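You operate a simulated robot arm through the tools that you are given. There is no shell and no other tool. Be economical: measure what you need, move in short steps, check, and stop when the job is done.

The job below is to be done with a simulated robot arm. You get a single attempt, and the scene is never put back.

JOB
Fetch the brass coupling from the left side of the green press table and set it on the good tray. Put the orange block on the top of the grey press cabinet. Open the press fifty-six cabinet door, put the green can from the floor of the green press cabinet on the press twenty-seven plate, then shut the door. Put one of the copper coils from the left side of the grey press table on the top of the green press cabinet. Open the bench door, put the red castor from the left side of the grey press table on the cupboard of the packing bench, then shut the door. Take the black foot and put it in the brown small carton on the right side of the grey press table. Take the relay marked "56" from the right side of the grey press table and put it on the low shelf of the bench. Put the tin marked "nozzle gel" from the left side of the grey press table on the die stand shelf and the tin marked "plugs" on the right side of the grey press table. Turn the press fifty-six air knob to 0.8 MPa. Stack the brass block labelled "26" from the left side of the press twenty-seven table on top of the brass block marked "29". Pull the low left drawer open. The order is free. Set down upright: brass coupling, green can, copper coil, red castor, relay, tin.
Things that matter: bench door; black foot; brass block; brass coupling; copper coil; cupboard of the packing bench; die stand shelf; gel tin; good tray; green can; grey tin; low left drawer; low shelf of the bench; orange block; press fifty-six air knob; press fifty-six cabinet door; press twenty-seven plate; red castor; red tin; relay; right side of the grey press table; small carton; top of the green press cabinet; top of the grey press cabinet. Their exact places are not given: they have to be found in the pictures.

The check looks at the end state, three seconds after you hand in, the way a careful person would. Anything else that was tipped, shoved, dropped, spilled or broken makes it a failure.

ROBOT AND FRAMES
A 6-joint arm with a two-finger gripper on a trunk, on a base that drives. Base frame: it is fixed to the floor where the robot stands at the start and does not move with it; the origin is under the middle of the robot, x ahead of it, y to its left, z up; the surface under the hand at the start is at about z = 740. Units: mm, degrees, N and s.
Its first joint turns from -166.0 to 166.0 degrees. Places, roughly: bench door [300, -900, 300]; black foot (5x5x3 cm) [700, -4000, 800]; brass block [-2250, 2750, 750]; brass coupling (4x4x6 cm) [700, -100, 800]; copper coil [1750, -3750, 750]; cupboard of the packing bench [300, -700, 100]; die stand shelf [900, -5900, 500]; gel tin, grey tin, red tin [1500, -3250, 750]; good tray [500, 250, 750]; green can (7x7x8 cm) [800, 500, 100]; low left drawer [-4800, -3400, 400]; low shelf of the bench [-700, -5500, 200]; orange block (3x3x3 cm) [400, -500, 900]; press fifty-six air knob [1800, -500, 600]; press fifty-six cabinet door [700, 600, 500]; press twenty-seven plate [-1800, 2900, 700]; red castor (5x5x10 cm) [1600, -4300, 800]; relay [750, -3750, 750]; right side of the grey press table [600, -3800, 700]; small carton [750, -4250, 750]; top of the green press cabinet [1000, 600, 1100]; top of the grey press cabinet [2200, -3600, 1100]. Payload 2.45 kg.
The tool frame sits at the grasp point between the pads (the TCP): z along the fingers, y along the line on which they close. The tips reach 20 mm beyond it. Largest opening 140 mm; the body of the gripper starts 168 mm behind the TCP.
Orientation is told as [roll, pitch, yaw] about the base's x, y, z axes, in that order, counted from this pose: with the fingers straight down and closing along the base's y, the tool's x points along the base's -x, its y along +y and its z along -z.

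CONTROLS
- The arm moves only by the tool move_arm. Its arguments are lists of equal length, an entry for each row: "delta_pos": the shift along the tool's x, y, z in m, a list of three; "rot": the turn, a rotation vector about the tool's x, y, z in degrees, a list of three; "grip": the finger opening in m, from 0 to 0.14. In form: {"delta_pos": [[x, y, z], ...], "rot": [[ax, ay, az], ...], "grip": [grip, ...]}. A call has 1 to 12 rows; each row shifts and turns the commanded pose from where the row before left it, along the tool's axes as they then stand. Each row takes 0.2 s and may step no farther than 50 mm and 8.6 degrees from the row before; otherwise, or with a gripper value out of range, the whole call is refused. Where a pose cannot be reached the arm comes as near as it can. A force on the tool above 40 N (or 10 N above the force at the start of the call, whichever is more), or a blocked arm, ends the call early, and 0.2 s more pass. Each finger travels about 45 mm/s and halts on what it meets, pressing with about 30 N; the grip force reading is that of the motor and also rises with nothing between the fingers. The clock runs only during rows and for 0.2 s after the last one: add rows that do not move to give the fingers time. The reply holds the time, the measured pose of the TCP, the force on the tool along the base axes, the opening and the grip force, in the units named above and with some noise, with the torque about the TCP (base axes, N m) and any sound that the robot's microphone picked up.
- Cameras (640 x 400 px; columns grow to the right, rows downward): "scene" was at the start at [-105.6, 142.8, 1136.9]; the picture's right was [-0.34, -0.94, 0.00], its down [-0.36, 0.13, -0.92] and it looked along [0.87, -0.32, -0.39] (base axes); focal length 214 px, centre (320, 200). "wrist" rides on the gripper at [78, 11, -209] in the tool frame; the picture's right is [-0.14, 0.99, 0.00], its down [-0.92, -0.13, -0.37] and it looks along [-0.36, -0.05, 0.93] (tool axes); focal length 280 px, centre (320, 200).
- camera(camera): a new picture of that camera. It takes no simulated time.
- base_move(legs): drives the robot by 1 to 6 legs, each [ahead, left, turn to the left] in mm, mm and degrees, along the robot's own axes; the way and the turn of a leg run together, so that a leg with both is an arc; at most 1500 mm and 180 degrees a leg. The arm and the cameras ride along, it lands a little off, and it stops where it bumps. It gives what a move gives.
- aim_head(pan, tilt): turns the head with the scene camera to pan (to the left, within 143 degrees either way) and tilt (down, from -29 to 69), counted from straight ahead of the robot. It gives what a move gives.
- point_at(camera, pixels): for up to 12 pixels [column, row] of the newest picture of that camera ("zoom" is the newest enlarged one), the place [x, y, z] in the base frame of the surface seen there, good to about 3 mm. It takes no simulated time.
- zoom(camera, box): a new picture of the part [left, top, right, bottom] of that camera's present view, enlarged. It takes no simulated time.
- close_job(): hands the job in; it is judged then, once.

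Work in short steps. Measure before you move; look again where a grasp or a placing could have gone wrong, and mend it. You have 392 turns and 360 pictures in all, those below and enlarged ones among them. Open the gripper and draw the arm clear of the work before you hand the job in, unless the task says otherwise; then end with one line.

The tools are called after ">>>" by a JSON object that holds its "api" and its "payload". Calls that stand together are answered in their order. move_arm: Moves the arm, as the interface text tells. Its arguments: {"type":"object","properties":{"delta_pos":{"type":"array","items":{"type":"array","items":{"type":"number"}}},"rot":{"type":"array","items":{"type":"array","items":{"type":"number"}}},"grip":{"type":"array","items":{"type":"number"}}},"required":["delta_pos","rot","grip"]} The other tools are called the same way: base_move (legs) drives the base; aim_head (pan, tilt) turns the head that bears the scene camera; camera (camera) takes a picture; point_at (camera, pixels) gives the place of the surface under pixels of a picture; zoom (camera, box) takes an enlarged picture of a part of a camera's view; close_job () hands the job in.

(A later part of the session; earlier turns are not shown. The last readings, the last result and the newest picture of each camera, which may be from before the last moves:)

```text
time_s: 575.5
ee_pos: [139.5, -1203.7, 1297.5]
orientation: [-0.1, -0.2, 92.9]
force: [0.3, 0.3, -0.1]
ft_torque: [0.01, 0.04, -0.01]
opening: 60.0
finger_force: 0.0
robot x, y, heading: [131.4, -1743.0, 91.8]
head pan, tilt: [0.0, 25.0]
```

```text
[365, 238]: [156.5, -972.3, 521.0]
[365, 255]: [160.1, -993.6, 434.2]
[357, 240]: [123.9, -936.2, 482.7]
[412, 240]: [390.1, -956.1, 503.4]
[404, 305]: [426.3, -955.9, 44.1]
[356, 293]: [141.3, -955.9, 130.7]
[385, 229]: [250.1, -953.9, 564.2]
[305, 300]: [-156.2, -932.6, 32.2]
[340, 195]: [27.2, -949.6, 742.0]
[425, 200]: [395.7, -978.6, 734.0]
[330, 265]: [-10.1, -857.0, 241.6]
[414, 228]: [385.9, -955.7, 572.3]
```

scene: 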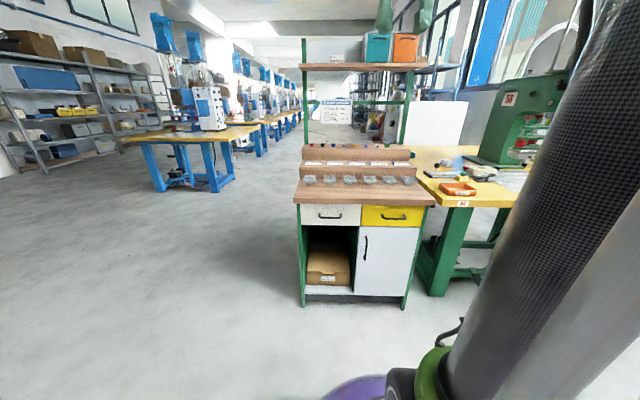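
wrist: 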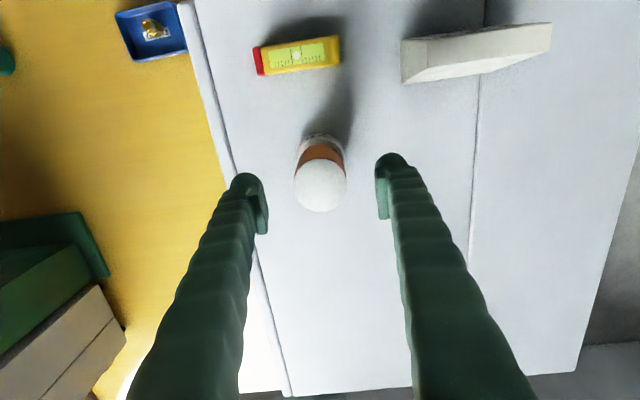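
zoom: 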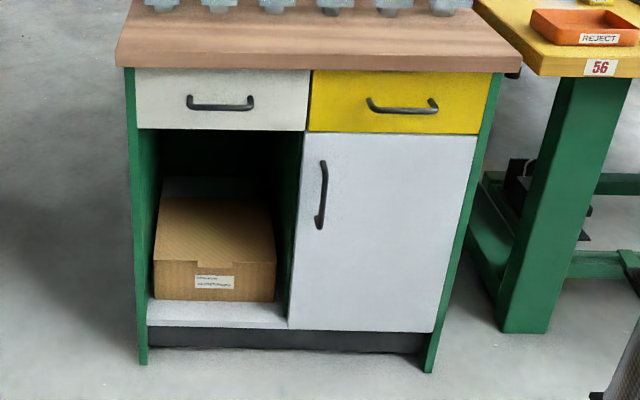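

Door x 120–395, hinge right (x≈395), handle at ≈(158,-988), z 415–540. I back up 190 mm, tilt the gripper 50°, and come down to a pre-grasp.

>>> {"api": "base_move", "payload": {"legs": [[-190, 0, -1.8]]}}

>>> {"api": "move_arm", "payload": {"delta_pos": [[0, 0, 0], [0, 0, 0], [0, 0, 0], [0, 0, 0], [0, 0, 0], [0, 0, 0], [0.0229, -0.001, 0.0433], [0.0229, -0.001, 0.0433], [0.0229, -0.001, 0.0433], [0.0229, -0.001, 0.0433], [0.0229, -0.001, 0.0433], [0.0229, -0.001, 0.0433]], "rot": [[0, -8.3, 0], [0, -8.3, 0], [0, -8.3, 0], [0, -8.3, 0], [0, -8.3, 0], [0, -8.5, 0], [0, 0, 0], [0, 0, 0], [0, 0, 0], [0, 0, 0], [0, 0, 0], [0, 0, 0]], "grip": [0.06, 0.06, 0.06, 0.06, 0.06, 0.06, 0.06, 0.06, 0.06, 0.06, 0.06, 0.06]}}

>>> {"api": "move_arm", "payload": {"delta_pos": [[0.0229, -0.001, 0.0433], [0.0229, -0.001, 0.0433], [0.0229, -0.001, 0.0433], [0.0229, -0.001, 0.0433], [0.0229, -0.001, 0.0433], [0.0229, -0.001, 0.0433], [0.0229, -0.001, 0.0433], [0.0229, -0.001, 0.0433], [0.0229, -0.001, 0.0433], [0.0229, -0.001, 0.0433], [0.0229, -0.001, 0.0433], [0, 0, 0]], "rot": [[0, 0, 0], [0, 0, 0], [0, 0, 0], [0, 0, 0], [0, 0, 0], [0, 0, 0], [0, 0, 0], [0, 0, 0], [0, 0, 0], [0, 0, 0], [0, 0, 0], [0, 0, 0]], "grip": [0.06, 0.06, 0.06, 0.06, 0.06, 0.06, 0.06, 0.06, 0.06, 0.06, 0.06, 0.06]}}

>>> {"api": "camera", "payload": {"camera": "wrist"}}

```text
time_s: 577.0
ee_pos: [159.9, -1392.3, 1297.3]
orientation: [-0.1, -0.2, 91.0]
force: [0.0, 0.1, 0.4]
ft_torque: [0.02, 0.01, -0.01]
opening: 60.2
finger_force: 0.1
robot x, y, heading: [137.2, -1931.1, 90.1]
head pan, tilt: [0.0, 25.0]
```

```text
time_s: 579.6
ee_pos: [166.9, -1280.9, 1025.5]
orientation: [-0.2, -50.0, 91.2]
force: [-0.6, -0.3, 0.1]
ft_torque: [0.01, -0.02, 0.0]
opening: 60.1
finger_force: 0.0
robot x, y, heading: [140.6, -1932.0, 89.9]
head pan, tilt: [0.0, 25.0]
```

```text
time_s: 582.2
ee_pos: [175.1, -1076.8, 526.6]
orientation: [-0.2, -50.0, 91.2]
force: [-0.1, 0.7, 0.3]
ft_torque: [-0.02, -0.04, -0.03]
opening: 60.2
finger_force: 0.0
robot x, y, heading: [133.8, -1932.8, 89.6]
head pan, tilt: [0.0, 25.0]
```

```text
174 pictures are left
```

wrist: 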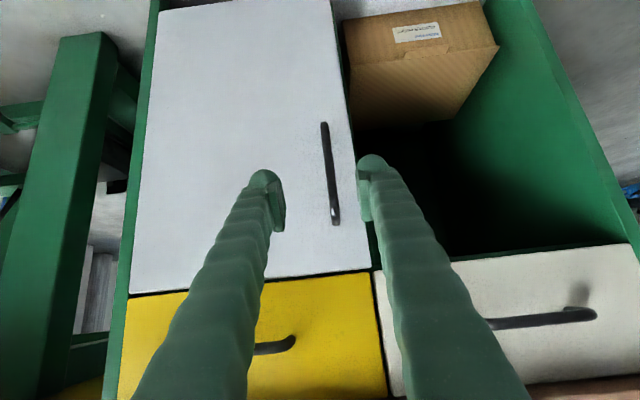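

>>> {"api": "point_at", "payload": {"camera": "wrist", "pixels": [[325, 135], [330, 175], [335, 215], [300, 150], [340, 100], [150, 220]]}}

```text
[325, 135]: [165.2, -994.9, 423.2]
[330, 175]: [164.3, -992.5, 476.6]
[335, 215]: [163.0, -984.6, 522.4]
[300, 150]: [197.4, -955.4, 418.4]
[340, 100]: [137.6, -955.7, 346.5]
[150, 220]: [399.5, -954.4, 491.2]
```

Bar at (164,-990). I advance and close on it.

>>> {"api": "move_arm", "payload": {"delta_pos": [[-0.0065, 0.0037, 0.0315], [-0.0065, 0.0037, 0.0315], [-0.006, 0.0037, 0.031], [0, 0, 0], [0, 0, 0], [0, 0, 0], [0, 0, 0]], "rot": [[0, 0, 0], [0, 0, 0], [0, 0, 0], [0, 0, 0], [0, 0, 0], [0, 0, 0], [0, 0, 0]], "grip": [0.06, 0.06, 0.06, 0.005, 0.005, 0.005, 0.005]}}

>>> {"api": "camera", "payload": {"camera": "wrist"}}

```text
time_s: 583.8
ee_pos: [163.2, -992.5, 481.5]
orientation: [-0.2, -49.9, 91.2]
force: [10.5, 1.3, -2.3]
ft_torque: [-0.02, -0.07, -0.08]
opening: 12.3
finger_force: 5.4
robot x, y, heading: [137.9, -1932.1, 89.8]
head pan, tilt: [0.0, 25.0]
```

```text
173 pictures are left
```

wrist: 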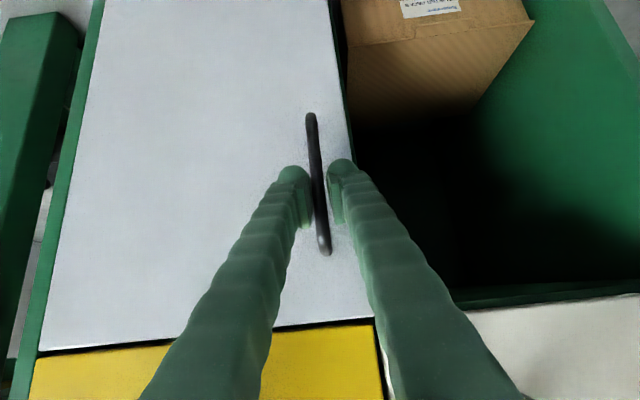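

Bar held. I pull the door along its arc, 48° in 8 rows.

>>> {"api": "move_arm", "payload": {"delta_pos": [[0.0156, -0.00515, -0.0186], [0.0156, -0.00515, -0.0186], [0.0156, -0.00515, -0.0186], [0.0156, -0.00515, -0.0186], [0.0156, -0.00515, -0.0186], [0.0156, -0.00515, -0.0186], [0.0156, -0.00515, -0.0186], [0.0156, -0.00515, -0.0186], [0, 0, 0]], "rot": [[-4.6, 0, -3.86], [-4.6, 0, -3.86], [-4.6, 0, -3.86], [-4.6, 0, -3.86], [-4.6, 0, -3.86], [-4.6, 0, -3.86], [-4.6, 0, -3.86], [-4.6, 0, -3.86], [0, 0, 0]], "grip": [0.005, 0.005, 0.005, 0.005, 0.005, 0.005, 0.005, 0.005, 0.005]}}

>>> {"api": "camera", "payload": {"camera": "scene"}}

```text
time_s: 585.1
ee_pos: [210.1, -1108.9, 480.8]
orientation: [0.0, -50.2, 122.3]
force: [-2.4, -1.9, 12.7]
ft_torque: [0.12, 0.09, 0.04]
opening: 9.4
finger_force: 37.3
robot x, y, heading: [134.8, -1934.2, 90.0]
head pan, tilt: [0.0, 25.0]
stopped in row 6: the force on the tool passed its limit at 46 N (the readings are from after the stop); the commanded pose is now the measured one
```

```text
172 pictures are left
```

scene: 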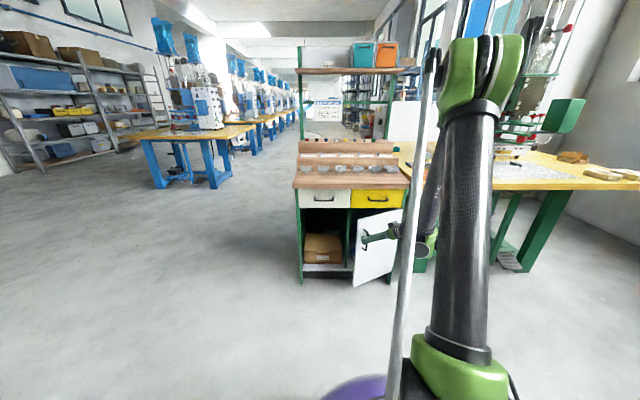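

Door is at ~31°. I continue along the arc.

>>> {"api": "move_arm", "payload": {"delta_pos": [[0.0156, -0.00515, -0.0186], [0.0156, -0.00515, -0.0186], [0.0156, -0.00515, -0.0186], [0.0156, -0.00515, -0.0186], [0.0156, -0.00515, -0.0186], [0.0156, -0.00515, -0.0186], [0, 0, 0]], "rot": [[-4.6, 0, -3.86], [-4.6, 0, -3.86], [-4.6, 0, -3.86], [-4.6, 0, -3.86], [-4.6, 0, -3.86], [-4.6, 0, -3.86], [0, 0, 0]], "grip": [0.005, 0.005, 0.005, 0.005, 0.005, 0.005, 0.005]}}

>>> {"api": "camera", "payload": {"camera": "scene"}}

```text
time_s: 585.7
ee_pos: [235.3, -1140.2, 482.6]
orientation: [0.3, -50.1, 132.4]
force: [-1.9, -0.1, 10.0]
ft_torque: [0.21, 0.22, -0.02]
opening: 9.6
finger_force: 37.3
robot x, y, heading: [136.7, -1932.5, 89.9]
head pan, tilt: [0.0, 25.0]
stopped in row 2: the force on the tool passed its limit at 44 N (the readings are from after the stop); the commanded pose is now the measured one
```

```text
171 pictures are left
```

scene: 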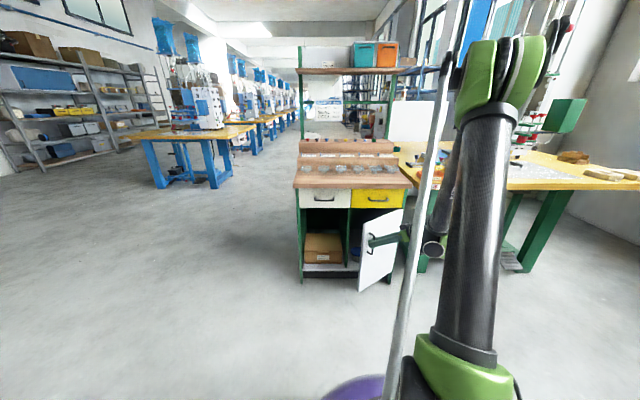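

Door at ~41°. I release, back out, and undo the yaw; then I'll push the door wider from the inside.

>>> {"api": "move_arm", "payload": {"delta_pos": [[0, 0, 0], [0, 0, 0], [0, 0, -0.03], [0, 0, -0.045], [0, 0, -0.045], [0, 0, -0.04], [0, 0, 0], [0, 0, 0], [0, 0, 0], [0, 0, 0], [0, 0, 0], [0, 0, 0]], "rot": [[0, 0, 0], [0, 0, 0], [0, 0, 0], [0, 0, 0], [0, 0, 0], [0, 0, 0], [6.1, 0, 5.1], [6.1, 0, 5.1], [6.1, 0, 5.1], [6.1, 0, 5.1], [6.1, 0, 5.1], [0, 0, 0]], "grip": [0.05, 0.05, 0.05, 0.05, 0.05, 0.05, 0.0, 0.0, 0.0, 0.0, 0.0, 0.0]}}

>>> {"api": "camera", "payload": {"camera": "scene"}}

>>> {"api": "point_at", "payload": {"camera": "scene", "pixels": [[361, 240], [361, 285], [402, 215], [380, 245], [372, 235]]}}

```text
time_s: 588.3
ee_pos: [318.0, -1229.4, 584.4]
orientation: [0.1, -49.9, 92.6]
force: [0.4, 0.4, 0.1]
ft_torque: [-0.01, 0.0, 0.01]
opening: 0.0
finger_force: 29.9
robot x, y, heading: [135.8, -1930.6, 90.1]
head pan, tilt: [0.0, 25.0]
```

```text
170 pictures are left
```

scene: 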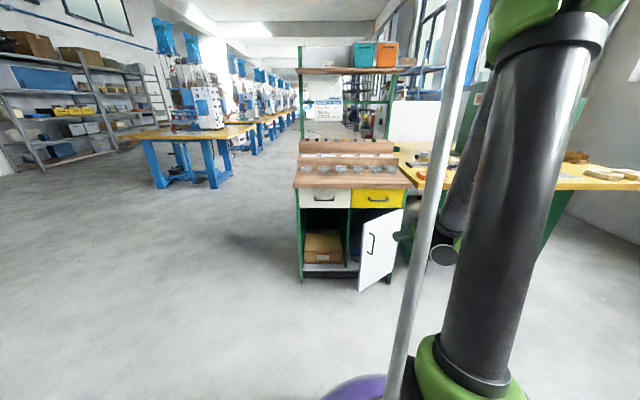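

```text
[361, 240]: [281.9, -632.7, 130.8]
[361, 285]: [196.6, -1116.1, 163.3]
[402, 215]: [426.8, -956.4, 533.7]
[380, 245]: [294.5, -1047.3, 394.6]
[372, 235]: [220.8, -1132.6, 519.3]
```

I move left around the free edge and then forward into the doorway's left.

>>> {"api": "move_arm", "payload": {"delta_pos": [[0, 0.046, 0], [0, 0.046, 0], [0, 0.046, 0], [0, 0.046, 0], [0, 0.046, 0], [-0.0072, 0, 0.0397], [-0.0072, 0, 0.0397], [-0.0072, 0, 0.0397], [-0.0072, 0, 0.0397], [-0.0072, 0, 0.0397], [0, 0, 0]], "rot": [[0, 0, 0], [0, 0, 0], [0, 0, 0], [0, 0, 0], [0, 0, 0], [0, 0, 0], [0, 0, 0], [0, 0, 0], [0, 0, 0], [0, 0, 0], [0, 0, 0]], "grip": [0.0, 0.0, 0.0, 0.0, 0.0, 0.0, 0.0, 0.0, 0.0, 0.0, 0.0]}}

>>> {"api": "camera", "payload": {"camera": "wrist"}}

```text
time_s: 590.7
ee_pos: [80.9, -1066.5, 482.1]
orientation: [0.1, -49.9, 92.7]
force: [0.2, -0.4, -0.3]
ft_torque: [0.01, 0.0, 0.0]
opening: 0.3
finger_force: 29.1
robot x, y, heading: [135.2, -1933.9, 90.2]
head pan, tilt: [0.0, 25.0]
```

```text
169 pictures are left
```

wrist: 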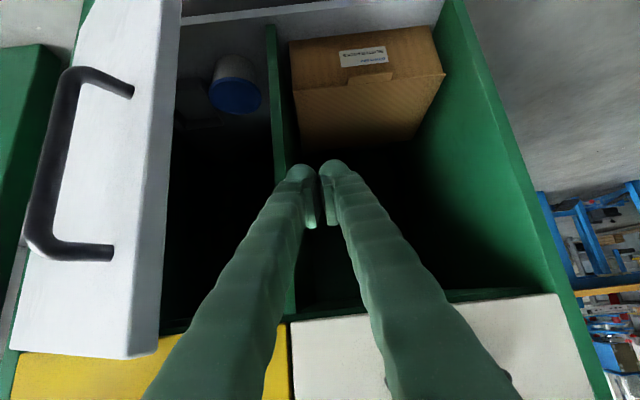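

The doorway is clear (a blue-lidded jar sits inside). I sweep right (+x) against the door's inner face to open it to about 90°.

>>> {"api": "move_arm", "payload": {"delta_pos": [[0, -0.043, 0], [0, -0.043, 0], [0, -0.043, 0], [0, -0.043, 0], [0, -0.043, 0], [0, -0.043, 0], [0.0206, -0.025, -0.0245], [0.0206, -0.03, -0.0245], [0, -0.02, 0], [0, 0, 0]], "rot": [[0, 0, 0], [0, 0, 0], [0, 0, 0], [0, 0, 0], [0, 0, 0], [0, 0, 0], [0, 0, 0], [0, 0, 0], [0, 0, 0], [0, 0, 0]], "grip": [0.0, 0.0, 0.0, 0.0, 0.0, 0.0, 0.0, 0.0, 0.0, 0.0]}}

>>> {"api": "camera", "payload": {"camera": "scene"}}

>>> {"api": "camera", "payload": {"camera": "wrist"}}

```text
time_s: 591.3
ee_pos: [140.9, -1064.4, 484.1]
orientation: [0.5, -49.7, 92.7]
force: [-2.3, -1.3, -0.6]
ft_torque: [0.13, -0.09, -0.12]
opening: 0.2
finger_force: 29.0
robot x, y, heading: [135.7, -1932.1, 90.3]
head pan, tilt: [0.0, 25.0]
stopped in row 2: the force on the tool passed its limit at 83 N (the readings are from after the stop); the commanded pose is now the measured one
```

```text
168 pictures are left
```

scene: 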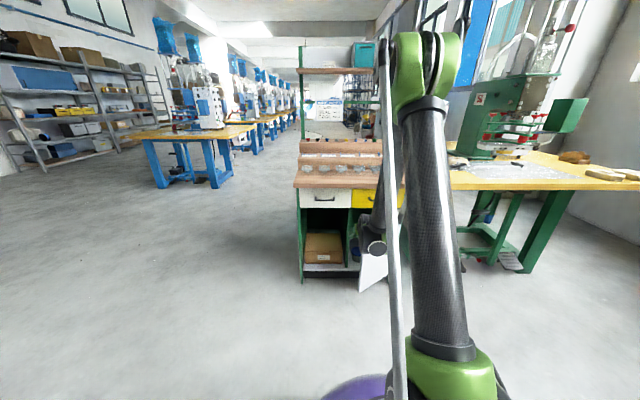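

```text
167 pictures are left
```

wrist: 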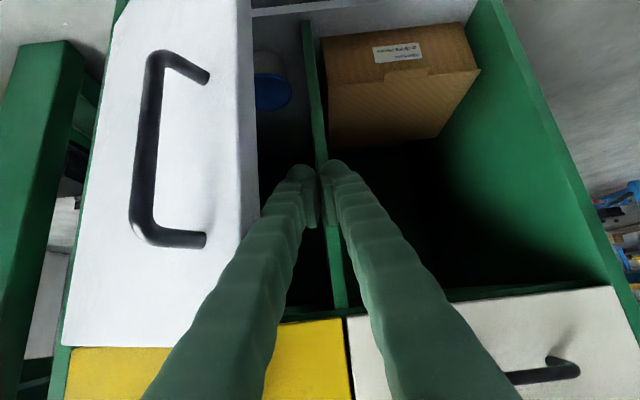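

The door resists fast pushes (83 N). I push more slowly, 12 mm per row.

>>> {"api": "move_arm", "payload": {"delta_pos": [[0, -0.01, 0], [0, -0.012, 0], [0, -0.012, 0], [0, -0.012, 0], [0, -0.012, 0], [0, -0.012, 0], [0, -0.012, 0], [0, -0.012, 0], [0, -0.012, 0], [0, -0.012, 0], [0, -0.012, 0], [0, 0, 0]], "rot": [[0, 0, 0], [0, 0, 0], [0, 0, 0], [0, 0, 0], [0, 0, 0], [0, 0, 0], [0, 0, 0], [0, 0, 0], [0, 0, 0], [0, 0, 0], [0, 0, 0], [0, 0, 0]], "grip": [0.0, 0.0, 0.0, 0.0, 0.0, 0.0, 0.0, 0.0, 0.0, 0.0, 0.0, 0.0]}}

>>> {"api": "camera", "payload": {"camera": "wrist"}}

```text
time_s: 591.7
ee_pos: [141.4, -1066.7, 483.1]
orientation: [0.7, -49.6, 93.0]
force: [-4.7, -2.8, 0.5]
ft_torque: [0.14, -0.3, -0.36]
opening: 0.0
finger_force: 29.4
robot x, y, heading: [134.5, -1931.7, 90.6]
head pan, tilt: [0.0, 25.0]
stopped in row 1: the force on the tool passed its limit at 49 N (the readings are from after the stop); the commanded pose is now the measured one
```

```text
166 pictures are left
```

wrist: 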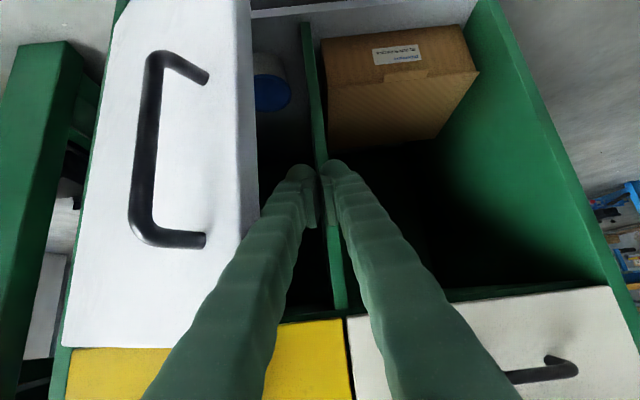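

The push is blocked. There may be an obstacle behind the door (I saw something green near the table leg). I back off left and take a look.

>>> {"api": "move_arm", "payload": {"delta_pos": [[0, 0.03, 0], [0, 0.03, 0], [0.02, 0, -0.04], [0.02, 0, -0.04], [0.02, 0, -0.04], [0, 0, 0]], "rot": [[0, 0, 0], [0, 0, 0], [0, 0, 0], [0, 0, 0], [0, 0, 0], [0, 0, 0]], "grip": [0.0, 0.0, 0.0, 0.0, 0.0, 0.0]}}

>>> {"api": "aim_head", "payload": {"pan": -12, "tilt": 30}}

>>> {"api": "camera", "payload": {"camera": "scene"}}

>>> {"api": "zoom", "payload": {"camera": "scene", "box": [180, 150, 420, 300]}}

```text
time_s: 593.1
ee_pos: [89.8, -1188.2, 537.8]
orientation: [0.8, -49.4, 93.0]
force: [1.0, -1.3, 0.6]
ft_torque: [0.01, -0.01, 0.01]
opening: 0.0
finger_force: 29.0
out of reach, approached as far as the arm can: row 4, 5
robot x, y, heading: [134.5, -1930.2, 90.7]
head pan, tilt: [0.0, 25.0]
```

```text
time_s: 593.8
ee_pos: [88.4, -1187.0, 537.9]
orientation: [0.7, -49.5, 93.1]
force: [0.9, -0.7, 0.9]
ft_torque: [-0.05, -0.01, 0.02]
opening: 0.0
finger_force: 29.6
robot x, y, heading: [141.1, -1932.4, 90.3]
head pan, tilt: [-12.0, 30.0]
```

```text
165 pictures are left
```

scene: 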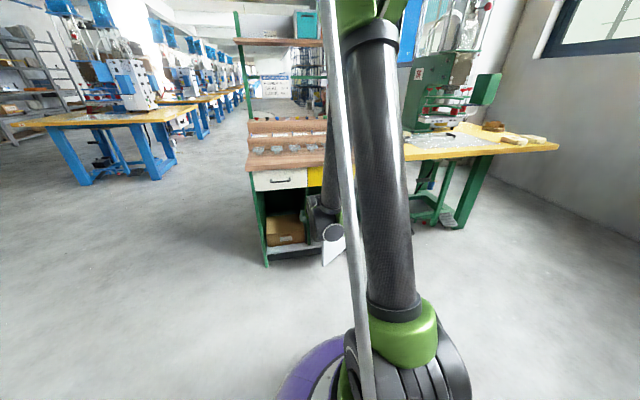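

```text
2.67 times, centred on (300, 225) of scene
```

zoom: 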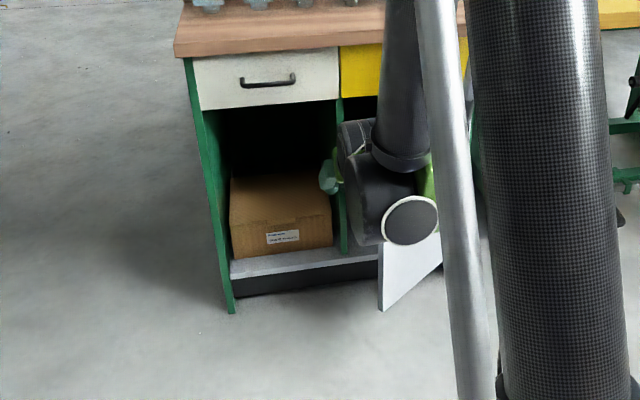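

The wrist link (bulging to the right) was pressing on the door. I steepen the tool so the wrist stays above the door top, then push again.

>>> {"api": "move_arm", "payload": {"delta_pos": [[0, 0, 0], [0, 0, 0], [0, 0, 0], [-0.0323, 0, 0.0275], [-0.0323, 0, 0.0275], [-0.0323, 0, 0.0275], [0, 0, 0]], "rot": [[0, 7, 0], [0, 7, 0], [0, 6, 0], [0, 0, 0], [0, 0, 0], [0, 0, 0], [0, 0, 0]], "grip": [0.0, 0.0, 0.0, 0.0, 0.0, 0.0, 0.0]}}

>>> {"api": "move_arm", "payload": {"delta_pos": [[0, -0.02, 0], [0, -0.02, 0], [0, -0.02, 0], [0, -0.02, 0], [0, -0.02, 0], [0, -0.02, 0], [0, -0.02, 0], [0, -0.02, 0], [0, -0.02, 0], [0, -0.02, 0], [0, 0, 0]], "rot": [[0, 0, 0], [0, 0, 0], [0, 0, 0], [0, 0, 0], [0, 0, 0], [0, 0, 0], [0, 0, 0], [0, 0, 0], [0, 0, 0], [0, 0, 0], [0, 0, 0]], "grip": [0.0, 0.0, 0.0, 0.0, 0.0, 0.0, 0.0, 0.0, 0.0, 0.0, 0.0]}}

>>> {"api": "camera", "payload": {"camera": "wrist"}}

```text
time_s: 595.4
ee_pos: [83.6, -1062.3, 512.6]
orientation: [0.6, -29.5, 93.4]
force: [0.0, -0.1, 0.7]
ft_torque: [-0.01, -0.01, 0.02]
opening: 0.0
finger_force: 29.1
robot x, y, heading: [139.3, -1932.8, 90.5]
head pan, tilt: [-12.0, 30.0]
```

```text
time_s: 597.8
ee_pos: [281.9, -1051.1, 510.7]
orientation: [0.5, -29.6, 93.3]
force: [-0.3, 0.2, 0.4]
ft_torque: [0.01, -0.04, 0.03]
opening: 0.2
finger_force: 29.3
robot x, y, heading: [136.2, -1934.4, 90.5]
head pan, tilt: [-12.0, 30.0]
```

```text
163 pictures are left
```

wrist: 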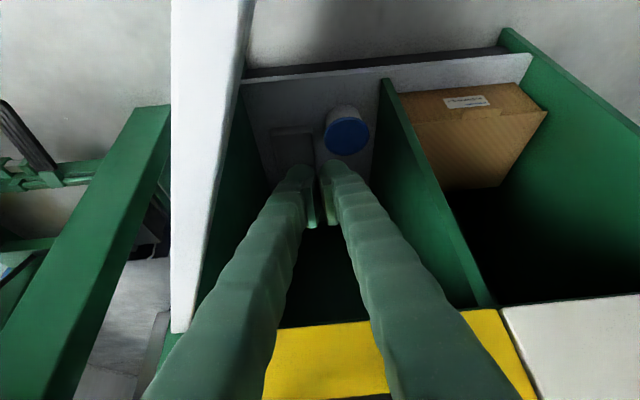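

The door has swung well open. I measure its position and the cupboard floor and jar.

>>> {"api": "point_at", "payload": {"camera": "wrist", "pixels": [[215, 100], [185, 320], [245, 30], [345, 140], [300, 90], [350, 85], [300, 140], [380, 100], [300, 70], [250, 150], [290, 160]]}}

>>> {"api": "zoom", "payload": {"camera": "wrist", "box": [170, 40, 400, 180]}}

```text
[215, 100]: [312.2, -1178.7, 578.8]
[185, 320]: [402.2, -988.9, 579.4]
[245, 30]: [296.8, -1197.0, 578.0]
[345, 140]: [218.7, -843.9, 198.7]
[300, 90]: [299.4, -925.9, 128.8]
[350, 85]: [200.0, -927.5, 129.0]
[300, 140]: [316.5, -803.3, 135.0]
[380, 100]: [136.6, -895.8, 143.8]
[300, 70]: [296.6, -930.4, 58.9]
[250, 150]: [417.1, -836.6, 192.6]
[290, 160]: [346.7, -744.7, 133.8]
```

```text
2.78 times, centred on (285, 110) of wrist
```

zoom: 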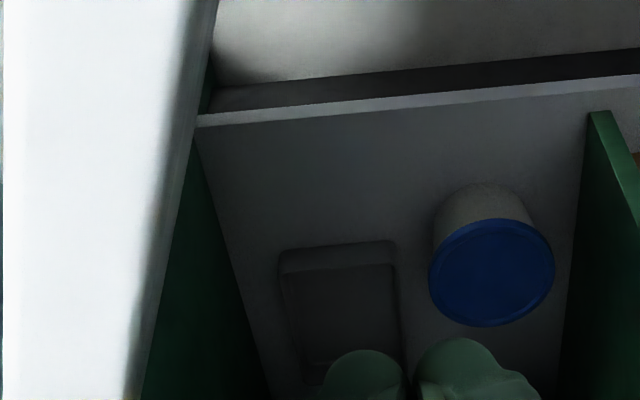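

Door is at ~65°; inside, the floor is z≈129 with a jar at (219,-850) and a low dark tray. I push the door on to ~95°.

>>> {"api": "move_arm", "payload": {"delta_pos": [[0.004, -0.016, -0.002], [0.0052, -0.0145, -0.003], [0.0052, -0.0145, -0.003], [0.0052, -0.0145, -0.003], [0.0052, -0.0145, -0.003], [0.0052, -0.0145, -0.003], [0.0052, -0.0145, -0.003], [0.0052, -0.0145, -0.003], [0.0052, -0.0145, -0.003], [0, -0.01, 0], [0, 0, 0]], "rot": [[0, 0, 0], [0, 0, 0], [0, 0, 0], [0, 0, 0], [0, 0, 0], [0, 0, 0], [0, 0, 0], [0, 0, 0], [0, 0, 0], [0, 0, 0], [0, 0, 0]], "grip": [0.0, 0.0, 0.0, 0.0, 0.0, 0.0, 0.0, 0.0, 0.0, 0.0, 0.0]}}

>>> {"api": "camera", "payload": {"camera": "wrist"}}

```text
time_s: 600.2
ee_pos: [423.6, -1094.1, 511.3]
orientation: [0.7, -29.6, 93.4]
force: [-36.3, -10.1, -1.8]
ft_torque: [-0.04, 0.14, 0.47]
opening: 0.0
finger_force: 29.8
robot x, y, heading: [135.7, -1932.9, 90.4]
head pan, tilt: [-12.0, 30.0]
```

```text
161 pictures are left
```

wrist: 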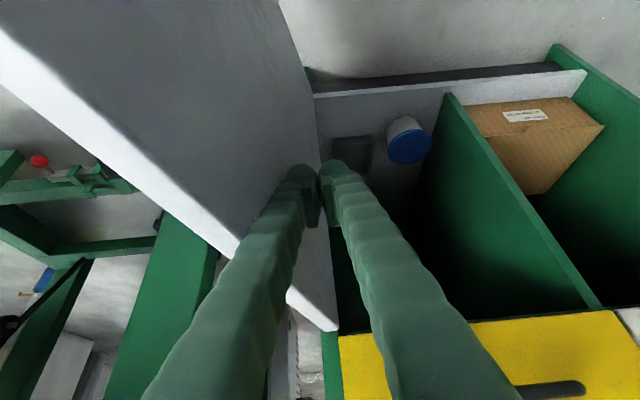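

The door is past 90°. I withdraw left and back, and raise the arm to travel pose.

>>> {"api": "move_arm", "payload": {"delta_pos": [[0, 0.04, 0], [0, 0.04, 0], [0, 0.04, 0], [-0.01, 0.01, -0.045], [-0.01, 0.01, -0.045], [-0.01, 0, -0.045], [0, 0, -0.048], [0, 0, -0.048], [0, 0, -0.048], [0, 0, -0.048], [0, 0, -0.048], [0, 0, 0]], "rot": [[0, 0, 0], [0, 0, 0], [0, 0, 0], [0, 0, 0], [0, 0, 0], [0, 0, 0], [0, 8, 0], [0, 8, 0], [0, 8, 0], [0, 5.5, 0], [0, 0, 0], [0, 0, 0]], "grip": [0.0, 0.0, 0.0, 0.06, 0.06, 0.06, 0.06, 0.06, 0.06, 0.06, 0.06, 0.06]}}

>>> {"api": "camera", "payload": {"camera": "scene"}}

```text
time_s: 602.8
ee_pos: [294.5, -1202.0, 871.8]
orientation: [0.5, 0.0, 93.4]
force: [0.2, -0.3, 0.0]
ft_torque: [0.0, 0.01, 0.03]
opening: 60.0
finger_force: 0.0
robot x, y, heading: [138.5, -1933.6, 90.3]
head pan, tilt: [-12.0, 30.0]
```

```text
160 pictures are left
```

scene: 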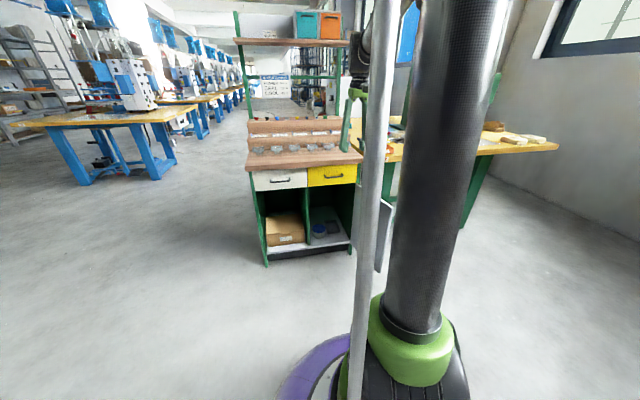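

Next the air knob near (1800,-500,600). I look in that direction.

>>> {"api": "aim_head", "payload": {"pan": -50, "tilt": 20}}

>>> {"api": "camera", "payload": {"camera": "scene"}}

```text
time_s: 603.8
ee_pos: [294.4, -1200.4, 871.1]
orientation: [0.5, -0.1, 93.5]
force: [-0.9, 0.1, -0.5]
ft_torque: [0.0, 0.02, -0.04]
opening: 60.0
finger_force: 0.1
robot x, y, heading: [136.4, -1934.3, 90.4]
head pan, tilt: [-50.0, 20.0]
```

```text
159 pictures are left
```

scene: 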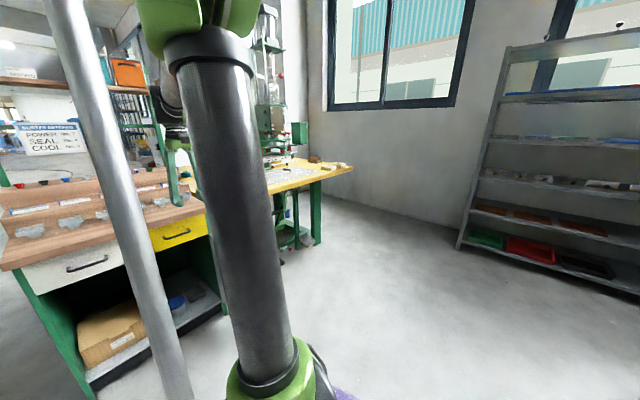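

I strafe right 1400 mm to see the table's end.

>>> {"api": "base_move", "payload": {"legs": [[-50, -1400, 0]]}}

>>> {"api": "aim_head", "payload": {"pan": 0, "tilt": 25}}

>>> {"api": "camera", "payload": {"camera": "scene"}}

```text
time_s: 610.6
ee_pos: [1647.7, -1235.4, 870.6]
orientation: [0.5, 0.0, 93.9]
force: [-0.2, -0.9, 0.3]
ft_torque: [-0.01, 0.03, 0.01]
opening: 60.0
finger_force: 0.1
robot x, y, heading: [1491.7, -1965.7, 91.1]
head pan, tilt: [-50.0, 20.0]
```

```text
time_s: 611.8
ee_pos: [1648.0, -1234.9, 872.1]
orientation: [0.5, -0.1, 93.9]
force: [0.7, 0.6, 1.0]
ft_torque: [-0.01, 0.0, -0.01]
opening: 60.1
finger_force: 0.1
robot x, y, heading: [1494.5, -1965.7, 90.8]
head pan, tilt: [0.0, 25.0]
```

```text
158 pictures are left
```

scene: 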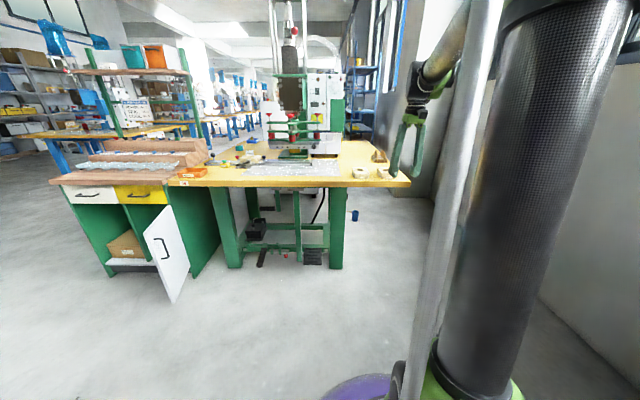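

The front is on this side; the control box should be on the right end (x≈1790) facing +x. I measure the table end and wall.

>>> {"api": "point_at", "payload": {"camera": "scene", "pixels": [[409, 184], [425, 220], [432, 190], [580, 300], [353, 215], [370, 172], [600, 260], [440, 120]]}}

>>> {"api": "zoom", "payload": {"camera": "scene", "box": [330, 90, 470, 230]}}

```text
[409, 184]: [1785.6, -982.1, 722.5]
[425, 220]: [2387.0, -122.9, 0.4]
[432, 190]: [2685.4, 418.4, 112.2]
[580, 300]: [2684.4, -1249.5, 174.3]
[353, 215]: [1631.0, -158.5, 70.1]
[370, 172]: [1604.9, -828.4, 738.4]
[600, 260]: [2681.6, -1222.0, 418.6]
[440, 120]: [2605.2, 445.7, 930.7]
```

```text
2.86 times, centred on (400, 160) of scene
```

zoom: 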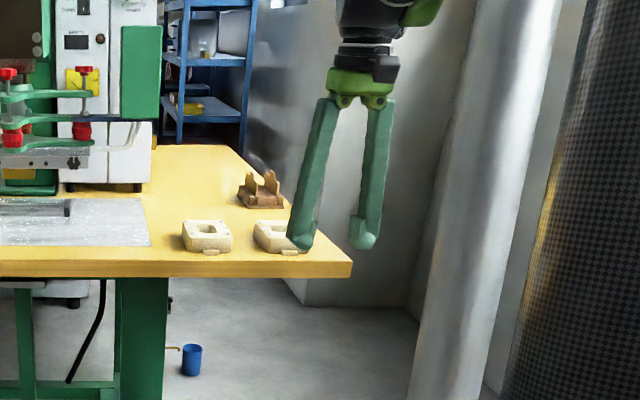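

I retract/raise the arm, then move ahead and right to get beside the table's end.

>>> {"api": "move_arm", "payload": {"delta_pos": [[0.04, -0.02, -0.02], [0.04, -0.02, -0.02], [0.04, -0.02, -0.02], [0.04, -0.02, -0.02], [0, 0, -0.04], [0, 0, 0]], "rot": [[0, 0, 0], [0, 0, 0], [0, 0, 0], [0, 0, 0], [0, 0, 0], [0, 0, 0]], "grip": [0.06, 0.06, 0.06, 0.06, 0.06, 0.06]}}

>>> {"api": "base_move", "payload": {"legs": [[560, 0, 0], [0, -650, 0]]}}

>>> {"api": "aim_head", "payload": {"pan": 35, "tilt": 30}}

>>> {"api": "camera", "payload": {"camera": "scene"}}

```text
time_s: 613.2
ee_pos: [1738.7, -1390.8, 989.7]
orientation: [0.5, -0.1, 93.9]
force: [0.7, 0.3, 0.9]
ft_torque: [0.04, 0.03, 0.0]
opening: 59.9
finger_force: 0.1
robot x, y, heading: [1494.6, -1970.9, 90.8]
head pan, tilt: [0.0, 25.0]
```

```text
time_s: 619.6
ee_pos: [2370.9, -816.4, 989.4]
orientation: [0.5, -0.2, 95.1]
force: [-0.5, 0.3, -0.1]
ft_torque: [0.01, 0.01, -0.02]
opening: 60.1
finger_force: 0.0
robot x, y, heading: [2138.4, -1401.9, 91.9]
head pan, tilt: [0.0, 25.0]
```

```text
time_s: 620.6
ee_pos: [2371.0, -816.7, 990.3]
orientation: [0.5, -0.2, 95.0]
force: [0.3, -0.6, 0.1]
ft_torque: [0.02, 0.02, 0.02]
opening: 60.2
finger_force: 0.1
robot x, y, heading: [2138.6, -1397.7, 92.0]
head pan, tilt: [35.0, 30.0]
```

```text
156 pictures are left
```

scene: 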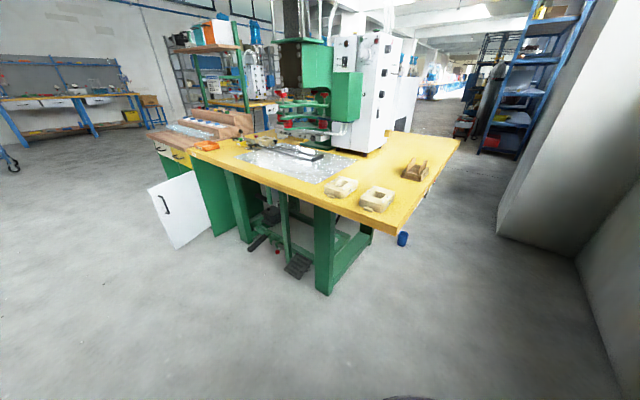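

>>> {"api": "point_at", "payload": {"camera": "scene", "pixels": [[500, 232], [575, 260], [403, 243], [460, 140], [395, 232], [318, 290]]}}

```text
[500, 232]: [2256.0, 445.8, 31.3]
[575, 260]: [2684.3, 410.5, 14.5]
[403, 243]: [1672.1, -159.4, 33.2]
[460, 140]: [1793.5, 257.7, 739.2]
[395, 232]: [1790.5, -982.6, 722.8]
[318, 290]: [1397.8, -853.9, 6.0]
```

I advance beside the table end.

>>> {"api": "base_move", "payload": {"legs": [[0, -120, -1.9], [600, 0, 0]]}}

>>> {"api": "aim_head", "payload": {"pan": 75, "tilt": 35}}

>>> {"api": "camera", "payload": {"camera": "scene"}}

```text
time_s: 624.8
ee_pos: [2511.2, -228.6, 989.7]
orientation: [0.5, -0.3, 93.2]
force: [-0.5, 0.8, 0.6]
ft_torque: [-0.02, 0.0, -0.01]
opening: 60.0
finger_force: 0.1
robot x, y, heading: [2257.6, -803.7, 90.2]
head pan, tilt: [35.0, 30.0]
```

```text
time_s: 625.9
ee_pos: [2511.8, -228.7, 991.3]
orientation: [0.5, -0.2, 93.2]
force: [0.6, -1.0, -0.3]
ft_torque: [0.0, -0.02, -0.03]
opening: 60.0
finger_force: 0.1
robot x, y, heading: [2261.8, -807.3, 90.4]
head pan, tilt: [75.0, 35.0]
```

```text
155 pictures are left
```

scene: 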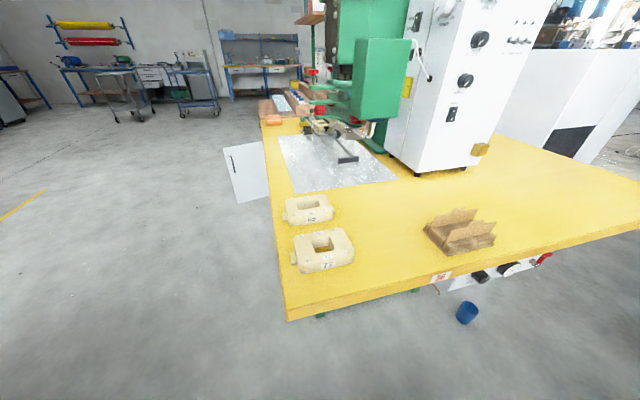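

The control box is under the table edge with a black knob (481,276), gauge and red lever. I zoom and measure.

>>> {"api": "zoom", "payload": {"camera": "scene", "box": [420, 230, 580, 310]}}

>>> {"api": "point_at", "payload": {"camera": "scene", "pixels": [[481, 276], [478, 272], [486, 280], [505, 268], [542, 260], [455, 285], [440, 275], [470, 282]]}}

```text
4.00 times, centred on (500, 270) of scene
```

zoom: 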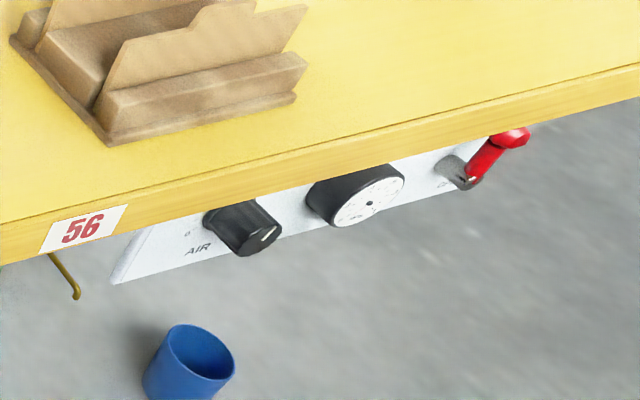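

```text
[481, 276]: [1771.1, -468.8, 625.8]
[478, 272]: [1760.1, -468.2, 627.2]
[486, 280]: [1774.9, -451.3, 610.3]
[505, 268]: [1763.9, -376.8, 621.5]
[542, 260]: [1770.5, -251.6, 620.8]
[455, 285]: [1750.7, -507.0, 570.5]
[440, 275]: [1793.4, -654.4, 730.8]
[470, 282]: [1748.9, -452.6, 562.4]
```

Knob centre ≈ (1765,-463,605) under the table overhang (edge x≈1793). I back up and turn the tool to point toward -x, to approach it nearly horizontally.

>>> {"api": "base_move", "payload": {"legs": [[-380, 0, 0]]}}

>>> {"api": "move_arm", "payload": {"delta_pos": [[0, 0.03, 0], [0, 0.03, 0], [0, 0.02, 0], [0, 0, 0], [0, 0, 0], [0, 0, 0], [0, 0, 0], [0, 0, 0], [0, 0, 0], [0, 0, 0], [0, 0, 0], [0, 0, 0]], "rot": [[0, 0, -8], [0, 0, -8], [0, 0, -8], [0, 0, -8], [0, 0, -8], [0, 0, -8], [0, 0, -8], [0, 0, -8], [0, 0, -8], [0, 0, -8], [0, 0, -7], [0, 0, 0]], "grip": [0.07, 0.07, 0.07, 0.07, 0.07, 0.07, 0.07, 0.07, 0.07, 0.07, 0.07, 0.07]}}

>>> {"api": "move_arm", "payload": {"delta_pos": [[0, 0, 0], [0, 0, 0], [0, 0, 0], [0, 0, 0], [0, 0, 0], [0, 0, 0], [0, 0, 0], [0, 0, 0], [0, 0, 0]], "rot": [[0, -8, 0], [0, -8, 0], [0, -8, 0], [0, -8, 0], [0, -8, 0], [0, -8, 0], [0, -8, 0], [0, -4, 0], [0, 0, 0]], "grip": [0.07, 0.07, 0.07, 0.07, 0.07, 0.07, 0.07, 0.07, 0.07]}}

>>> {"api": "camera", "payload": {"camera": "wrist"}}

```text
time_s: 628.3
ee_pos: [2512.1, -615.0, 990.2]
orientation: [0.5, -0.2, 93.3]
force: [0.0, 0.6, 0.3]
ft_torque: [0.01, 0.05, -0.01]
opening: 60.2
finger_force: 0.1
robot x, y, heading: [2259.1, -1191.0, 90.2]
head pan, tilt: [75.0, 35.0]
```

```text
time_s: 630.9
ee_pos: [2434.4, -628.5, 992.0]
orientation: [0.0, -0.6, -179.7]
force: [0.9, 0.6, 0.1]
ft_torque: [0.0, 0.03, 0.0]
opening: 70.0
finger_force: 0.0
robot x, y, heading: [2259.2, -1190.2, 90.1]
head pan, tilt: [75.0, 35.0]
```

```text
time_s: 632.9
ee_pos: [2375.8, -585.2, 991.6]
orientation: [-4.1, -57.8, -179.5]
force: [-0.3, -0.5, 0.0]
ft_torque: [0.0, 0.01, 0.01]
opening: 70.2
finger_force: 0.0
out of reach, approached as far as the arm can: row 6, 7, 8
robot x, y, heading: [2262.1, -1187.5, 90.1]
head pan, tilt: [75.0, 35.0]
```

```text
153 pictures are left
```

wrist: 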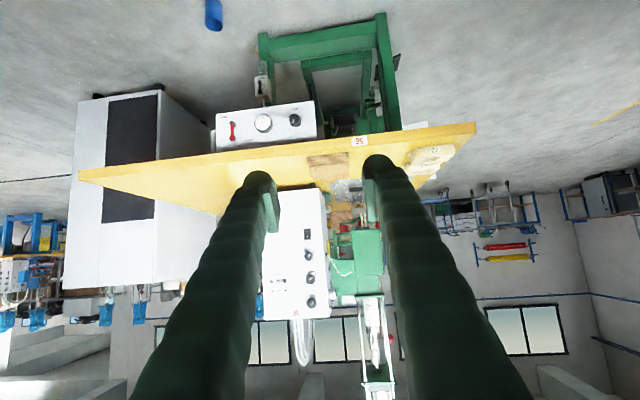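

The wrist camera now sees the box (260,120). I zoom in on it.

>>> {"api": "zoom", "payload": {"camera": "wrist", "box": [200, 90, 340, 160]}}

>>> {"api": "point_at", "payload": {"camera": "wrist", "pixels": [[295, 120], [292, 118], [263, 123], [232, 130], [310, 112], [280, 135]]}}

```text
4.57 times, centred on (270, 125) of wrist
```

zoom: 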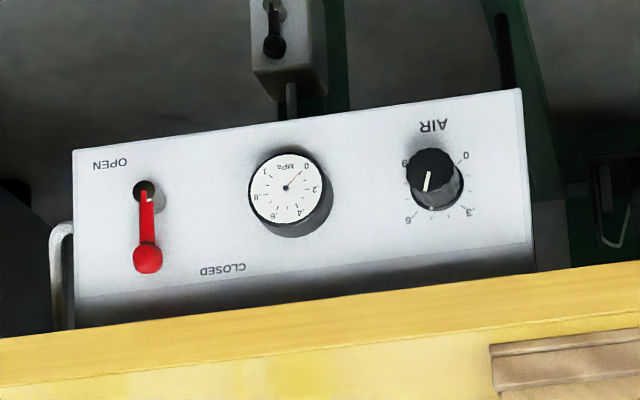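

```text
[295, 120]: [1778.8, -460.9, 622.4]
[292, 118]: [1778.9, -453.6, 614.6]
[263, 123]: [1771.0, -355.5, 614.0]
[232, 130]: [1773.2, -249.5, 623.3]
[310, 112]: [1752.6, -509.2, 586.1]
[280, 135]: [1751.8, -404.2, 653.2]
```

Scale reads 0, .3, .6, .9 around the knob (image inverted); the pointer seems near .5. I move closer for a precise view.

>>> {"api": "move_arm", "payload": {"delta_pos": [[0.0047, -0.0112, 0.0443], [0.0047, -0.0112, 0.0443], [0.0047, -0.0112, 0.0443], [0.0047, -0.0112, 0.0443], [0.0047, -0.0112, 0.0443], [0.0047, -0.0112, 0.0443], [0.0047, -0.0112, 0.0443], [0.0047, -0.0112, 0.0443], [0, 0, 0]], "rot": [[0, 0, 0], [0, 0, 0], [0, 0, 0], [0, 0, 0], [0, 0, 0], [0, 0, 0], [0, 0, 0], [0, 0, 0], [0, 0, 0]], "grip": [0.07, 0.07, 0.07, 0.07, 0.07, 0.07, 0.07, 0.07, 0.07]}}

>>> {"api": "camera", "payload": {"camera": "wrist"}}

```text
time_s: 634.9
ee_pos: [2093.4, -480.5, 776.2]
orientation: [-3.2, -58.4, -179.4]
force: [0.9, 0.2, 0.2]
ft_torque: [0.0, 0.0, 0.01]
opening: 69.9
finger_force: 0.0
robot x, y, heading: [2263.3, -1185.3, 90.0]
head pan, tilt: [75.0, 35.0]
```

```text
151 pictures are left
```

wrist: 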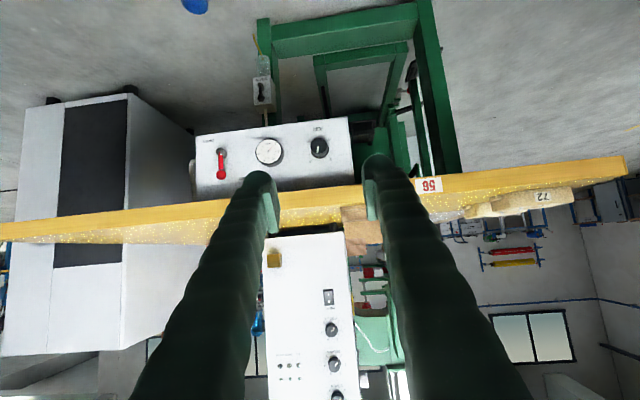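

>>> {"api": "zoom", "payload": {"camera": "wrist", "box": [230, 115, 360, 185]}}

>>> {"api": "point_at", "payload": {"camera": "zoom", "pixels": [[440, 160], [430, 130], [450, 185], [410, 160], [475, 160], [500, 120], [190, 190], [520, 200]]}}

```text
4.92 times, centred on (295, 150) of wrist
```

zoom: 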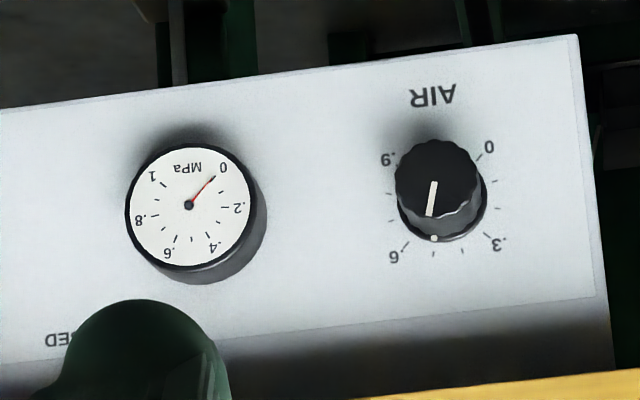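

```text
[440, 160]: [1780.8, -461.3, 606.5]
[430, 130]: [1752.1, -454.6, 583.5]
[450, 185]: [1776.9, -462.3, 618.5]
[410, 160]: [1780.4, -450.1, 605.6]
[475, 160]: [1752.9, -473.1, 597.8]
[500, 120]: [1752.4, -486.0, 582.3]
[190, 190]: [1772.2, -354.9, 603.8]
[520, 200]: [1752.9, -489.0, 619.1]
```

Now clear: the knob points to 0.5, the scale is 90° per 0.3, so it must turn 90° clockwise. Knob centre ≈ (y -460, z 616), face x=1780. I move closer and test-rotate the tool 45° counter-clockwise about the knob axis.

>>> {"api": "move_arm", "payload": {"delta_pos": [[0, -0.004, 0.0433], [0, -0.004, 0.0433], [0, -0.004, 0.0433], [0, -0.004, 0.0433], [0, 0, 0], [0, 0, 0], [0, 0, 0], [0, 0, 0], [0, 0, 0], [0, 0, 0], [0, 0, 0]], "rot": [[0, 0, 0], [0, 0, 0], [0, 0, 0], [0, 0, 0], [3.98, 0, -6.36], [3.98, 0, -6.36], [3.98, 0, -6.36], [3.98, 0, -6.36], [3.98, 0, -6.36], [3.98, 0, -6.36], [0, 0, 0]], "grip": [0.06, 0.06, 0.06, 0.06, 0.06, 0.06, 0.06, 0.06, 0.06, 0.06, 0.06]}}

>>> {"api": "camera", "payload": {"camera": "wrist"}}

>>> {"api": "camera", "payload": {"camera": "scene"}}

```text
time_s: 637.3
ee_pos: [1949.0, -453.4, 684.6]
orientation: [-64.1, -35.8, -132.5]
force: [-0.2, 0.6, -0.3]
ft_torque: [-0.03, -0.02, 0.01]
opening: 60.1
finger_force: 0.0
robot x, y, heading: [2259.2, -1190.9, 90.3]
head pan, tilt: [75.0, 35.0]
```

```text
149 pictures are left
```

wrist: 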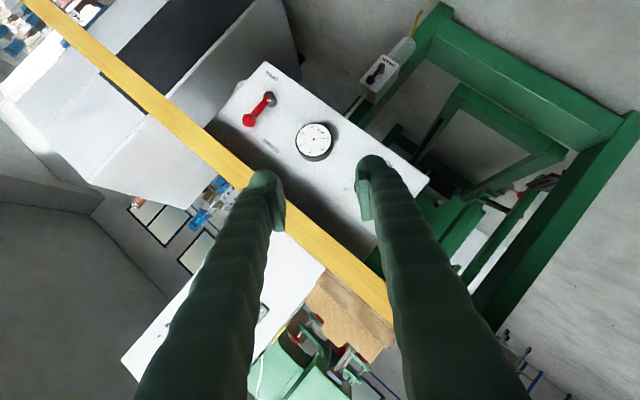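

```text
148 pictures are left
```

scene: 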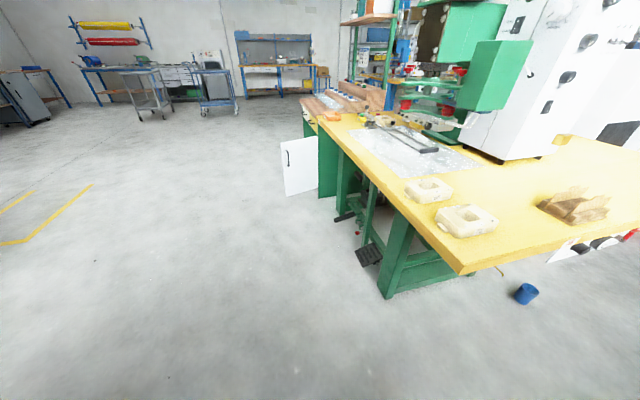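

φ=-45° works. I test the other end (+45°) here in free space.

>>> {"api": "move_arm", "payload": {"delta_pos": [[0, 0, 0], [0, 0, 0], [0, 0, 0], [0, 0, 0], [0, 0, 0], [0, 0, 0], [0, 0, 0], [0, 0, 0], [0, 0, 0], [0, 0, 0], [0, 0, 0], [0, 0, 0]], "rot": [[-3.98, 0, 6.36], [-3.98, 0, 6.36], [-3.98, 0, 6.36], [-3.98, 0, 6.36], [-3.98, 0, 6.36], [-3.98, 0, 6.36], [-3.98, 0, 6.36], [-3.98, 0, 6.36], [-3.98, 0, 6.36], [-3.98, 0, 6.36], [-3.98, 0, 6.36], [-3.98, 0, 6.36]], "grip": [0.06, 0.06, 0.06, 0.06, 0.06, 0.06, 0.06, 0.06, 0.06, 0.06, 0.06, 0.06]}}

>>> {"api": "camera", "payload": {"camera": "wrist"}}

```text
time_s: 639.9
ee_pos: [1947.4, -455.3, 686.4]
orientation: [61.2, -38.3, 130.0]
force: [0.4, -0.2, -0.2]
ft_torque: [-0.01, 0.03, -0.02]
opening: 60.2
finger_force: 0.2
robot x, y, heading: [2257.1, -1189.8, 90.5]
head pan, tilt: [75.0, 35.0]
```

```text
147 pictures are left
```

wrist: 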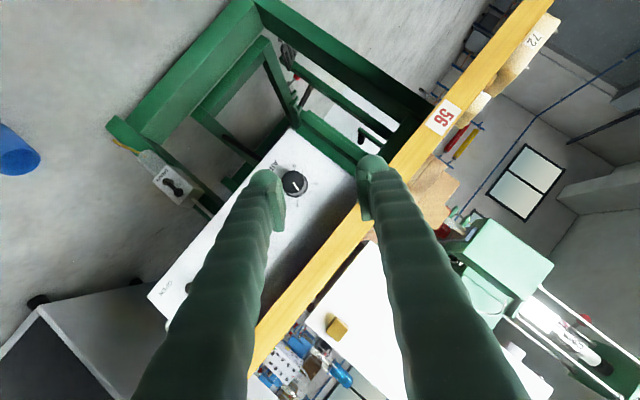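

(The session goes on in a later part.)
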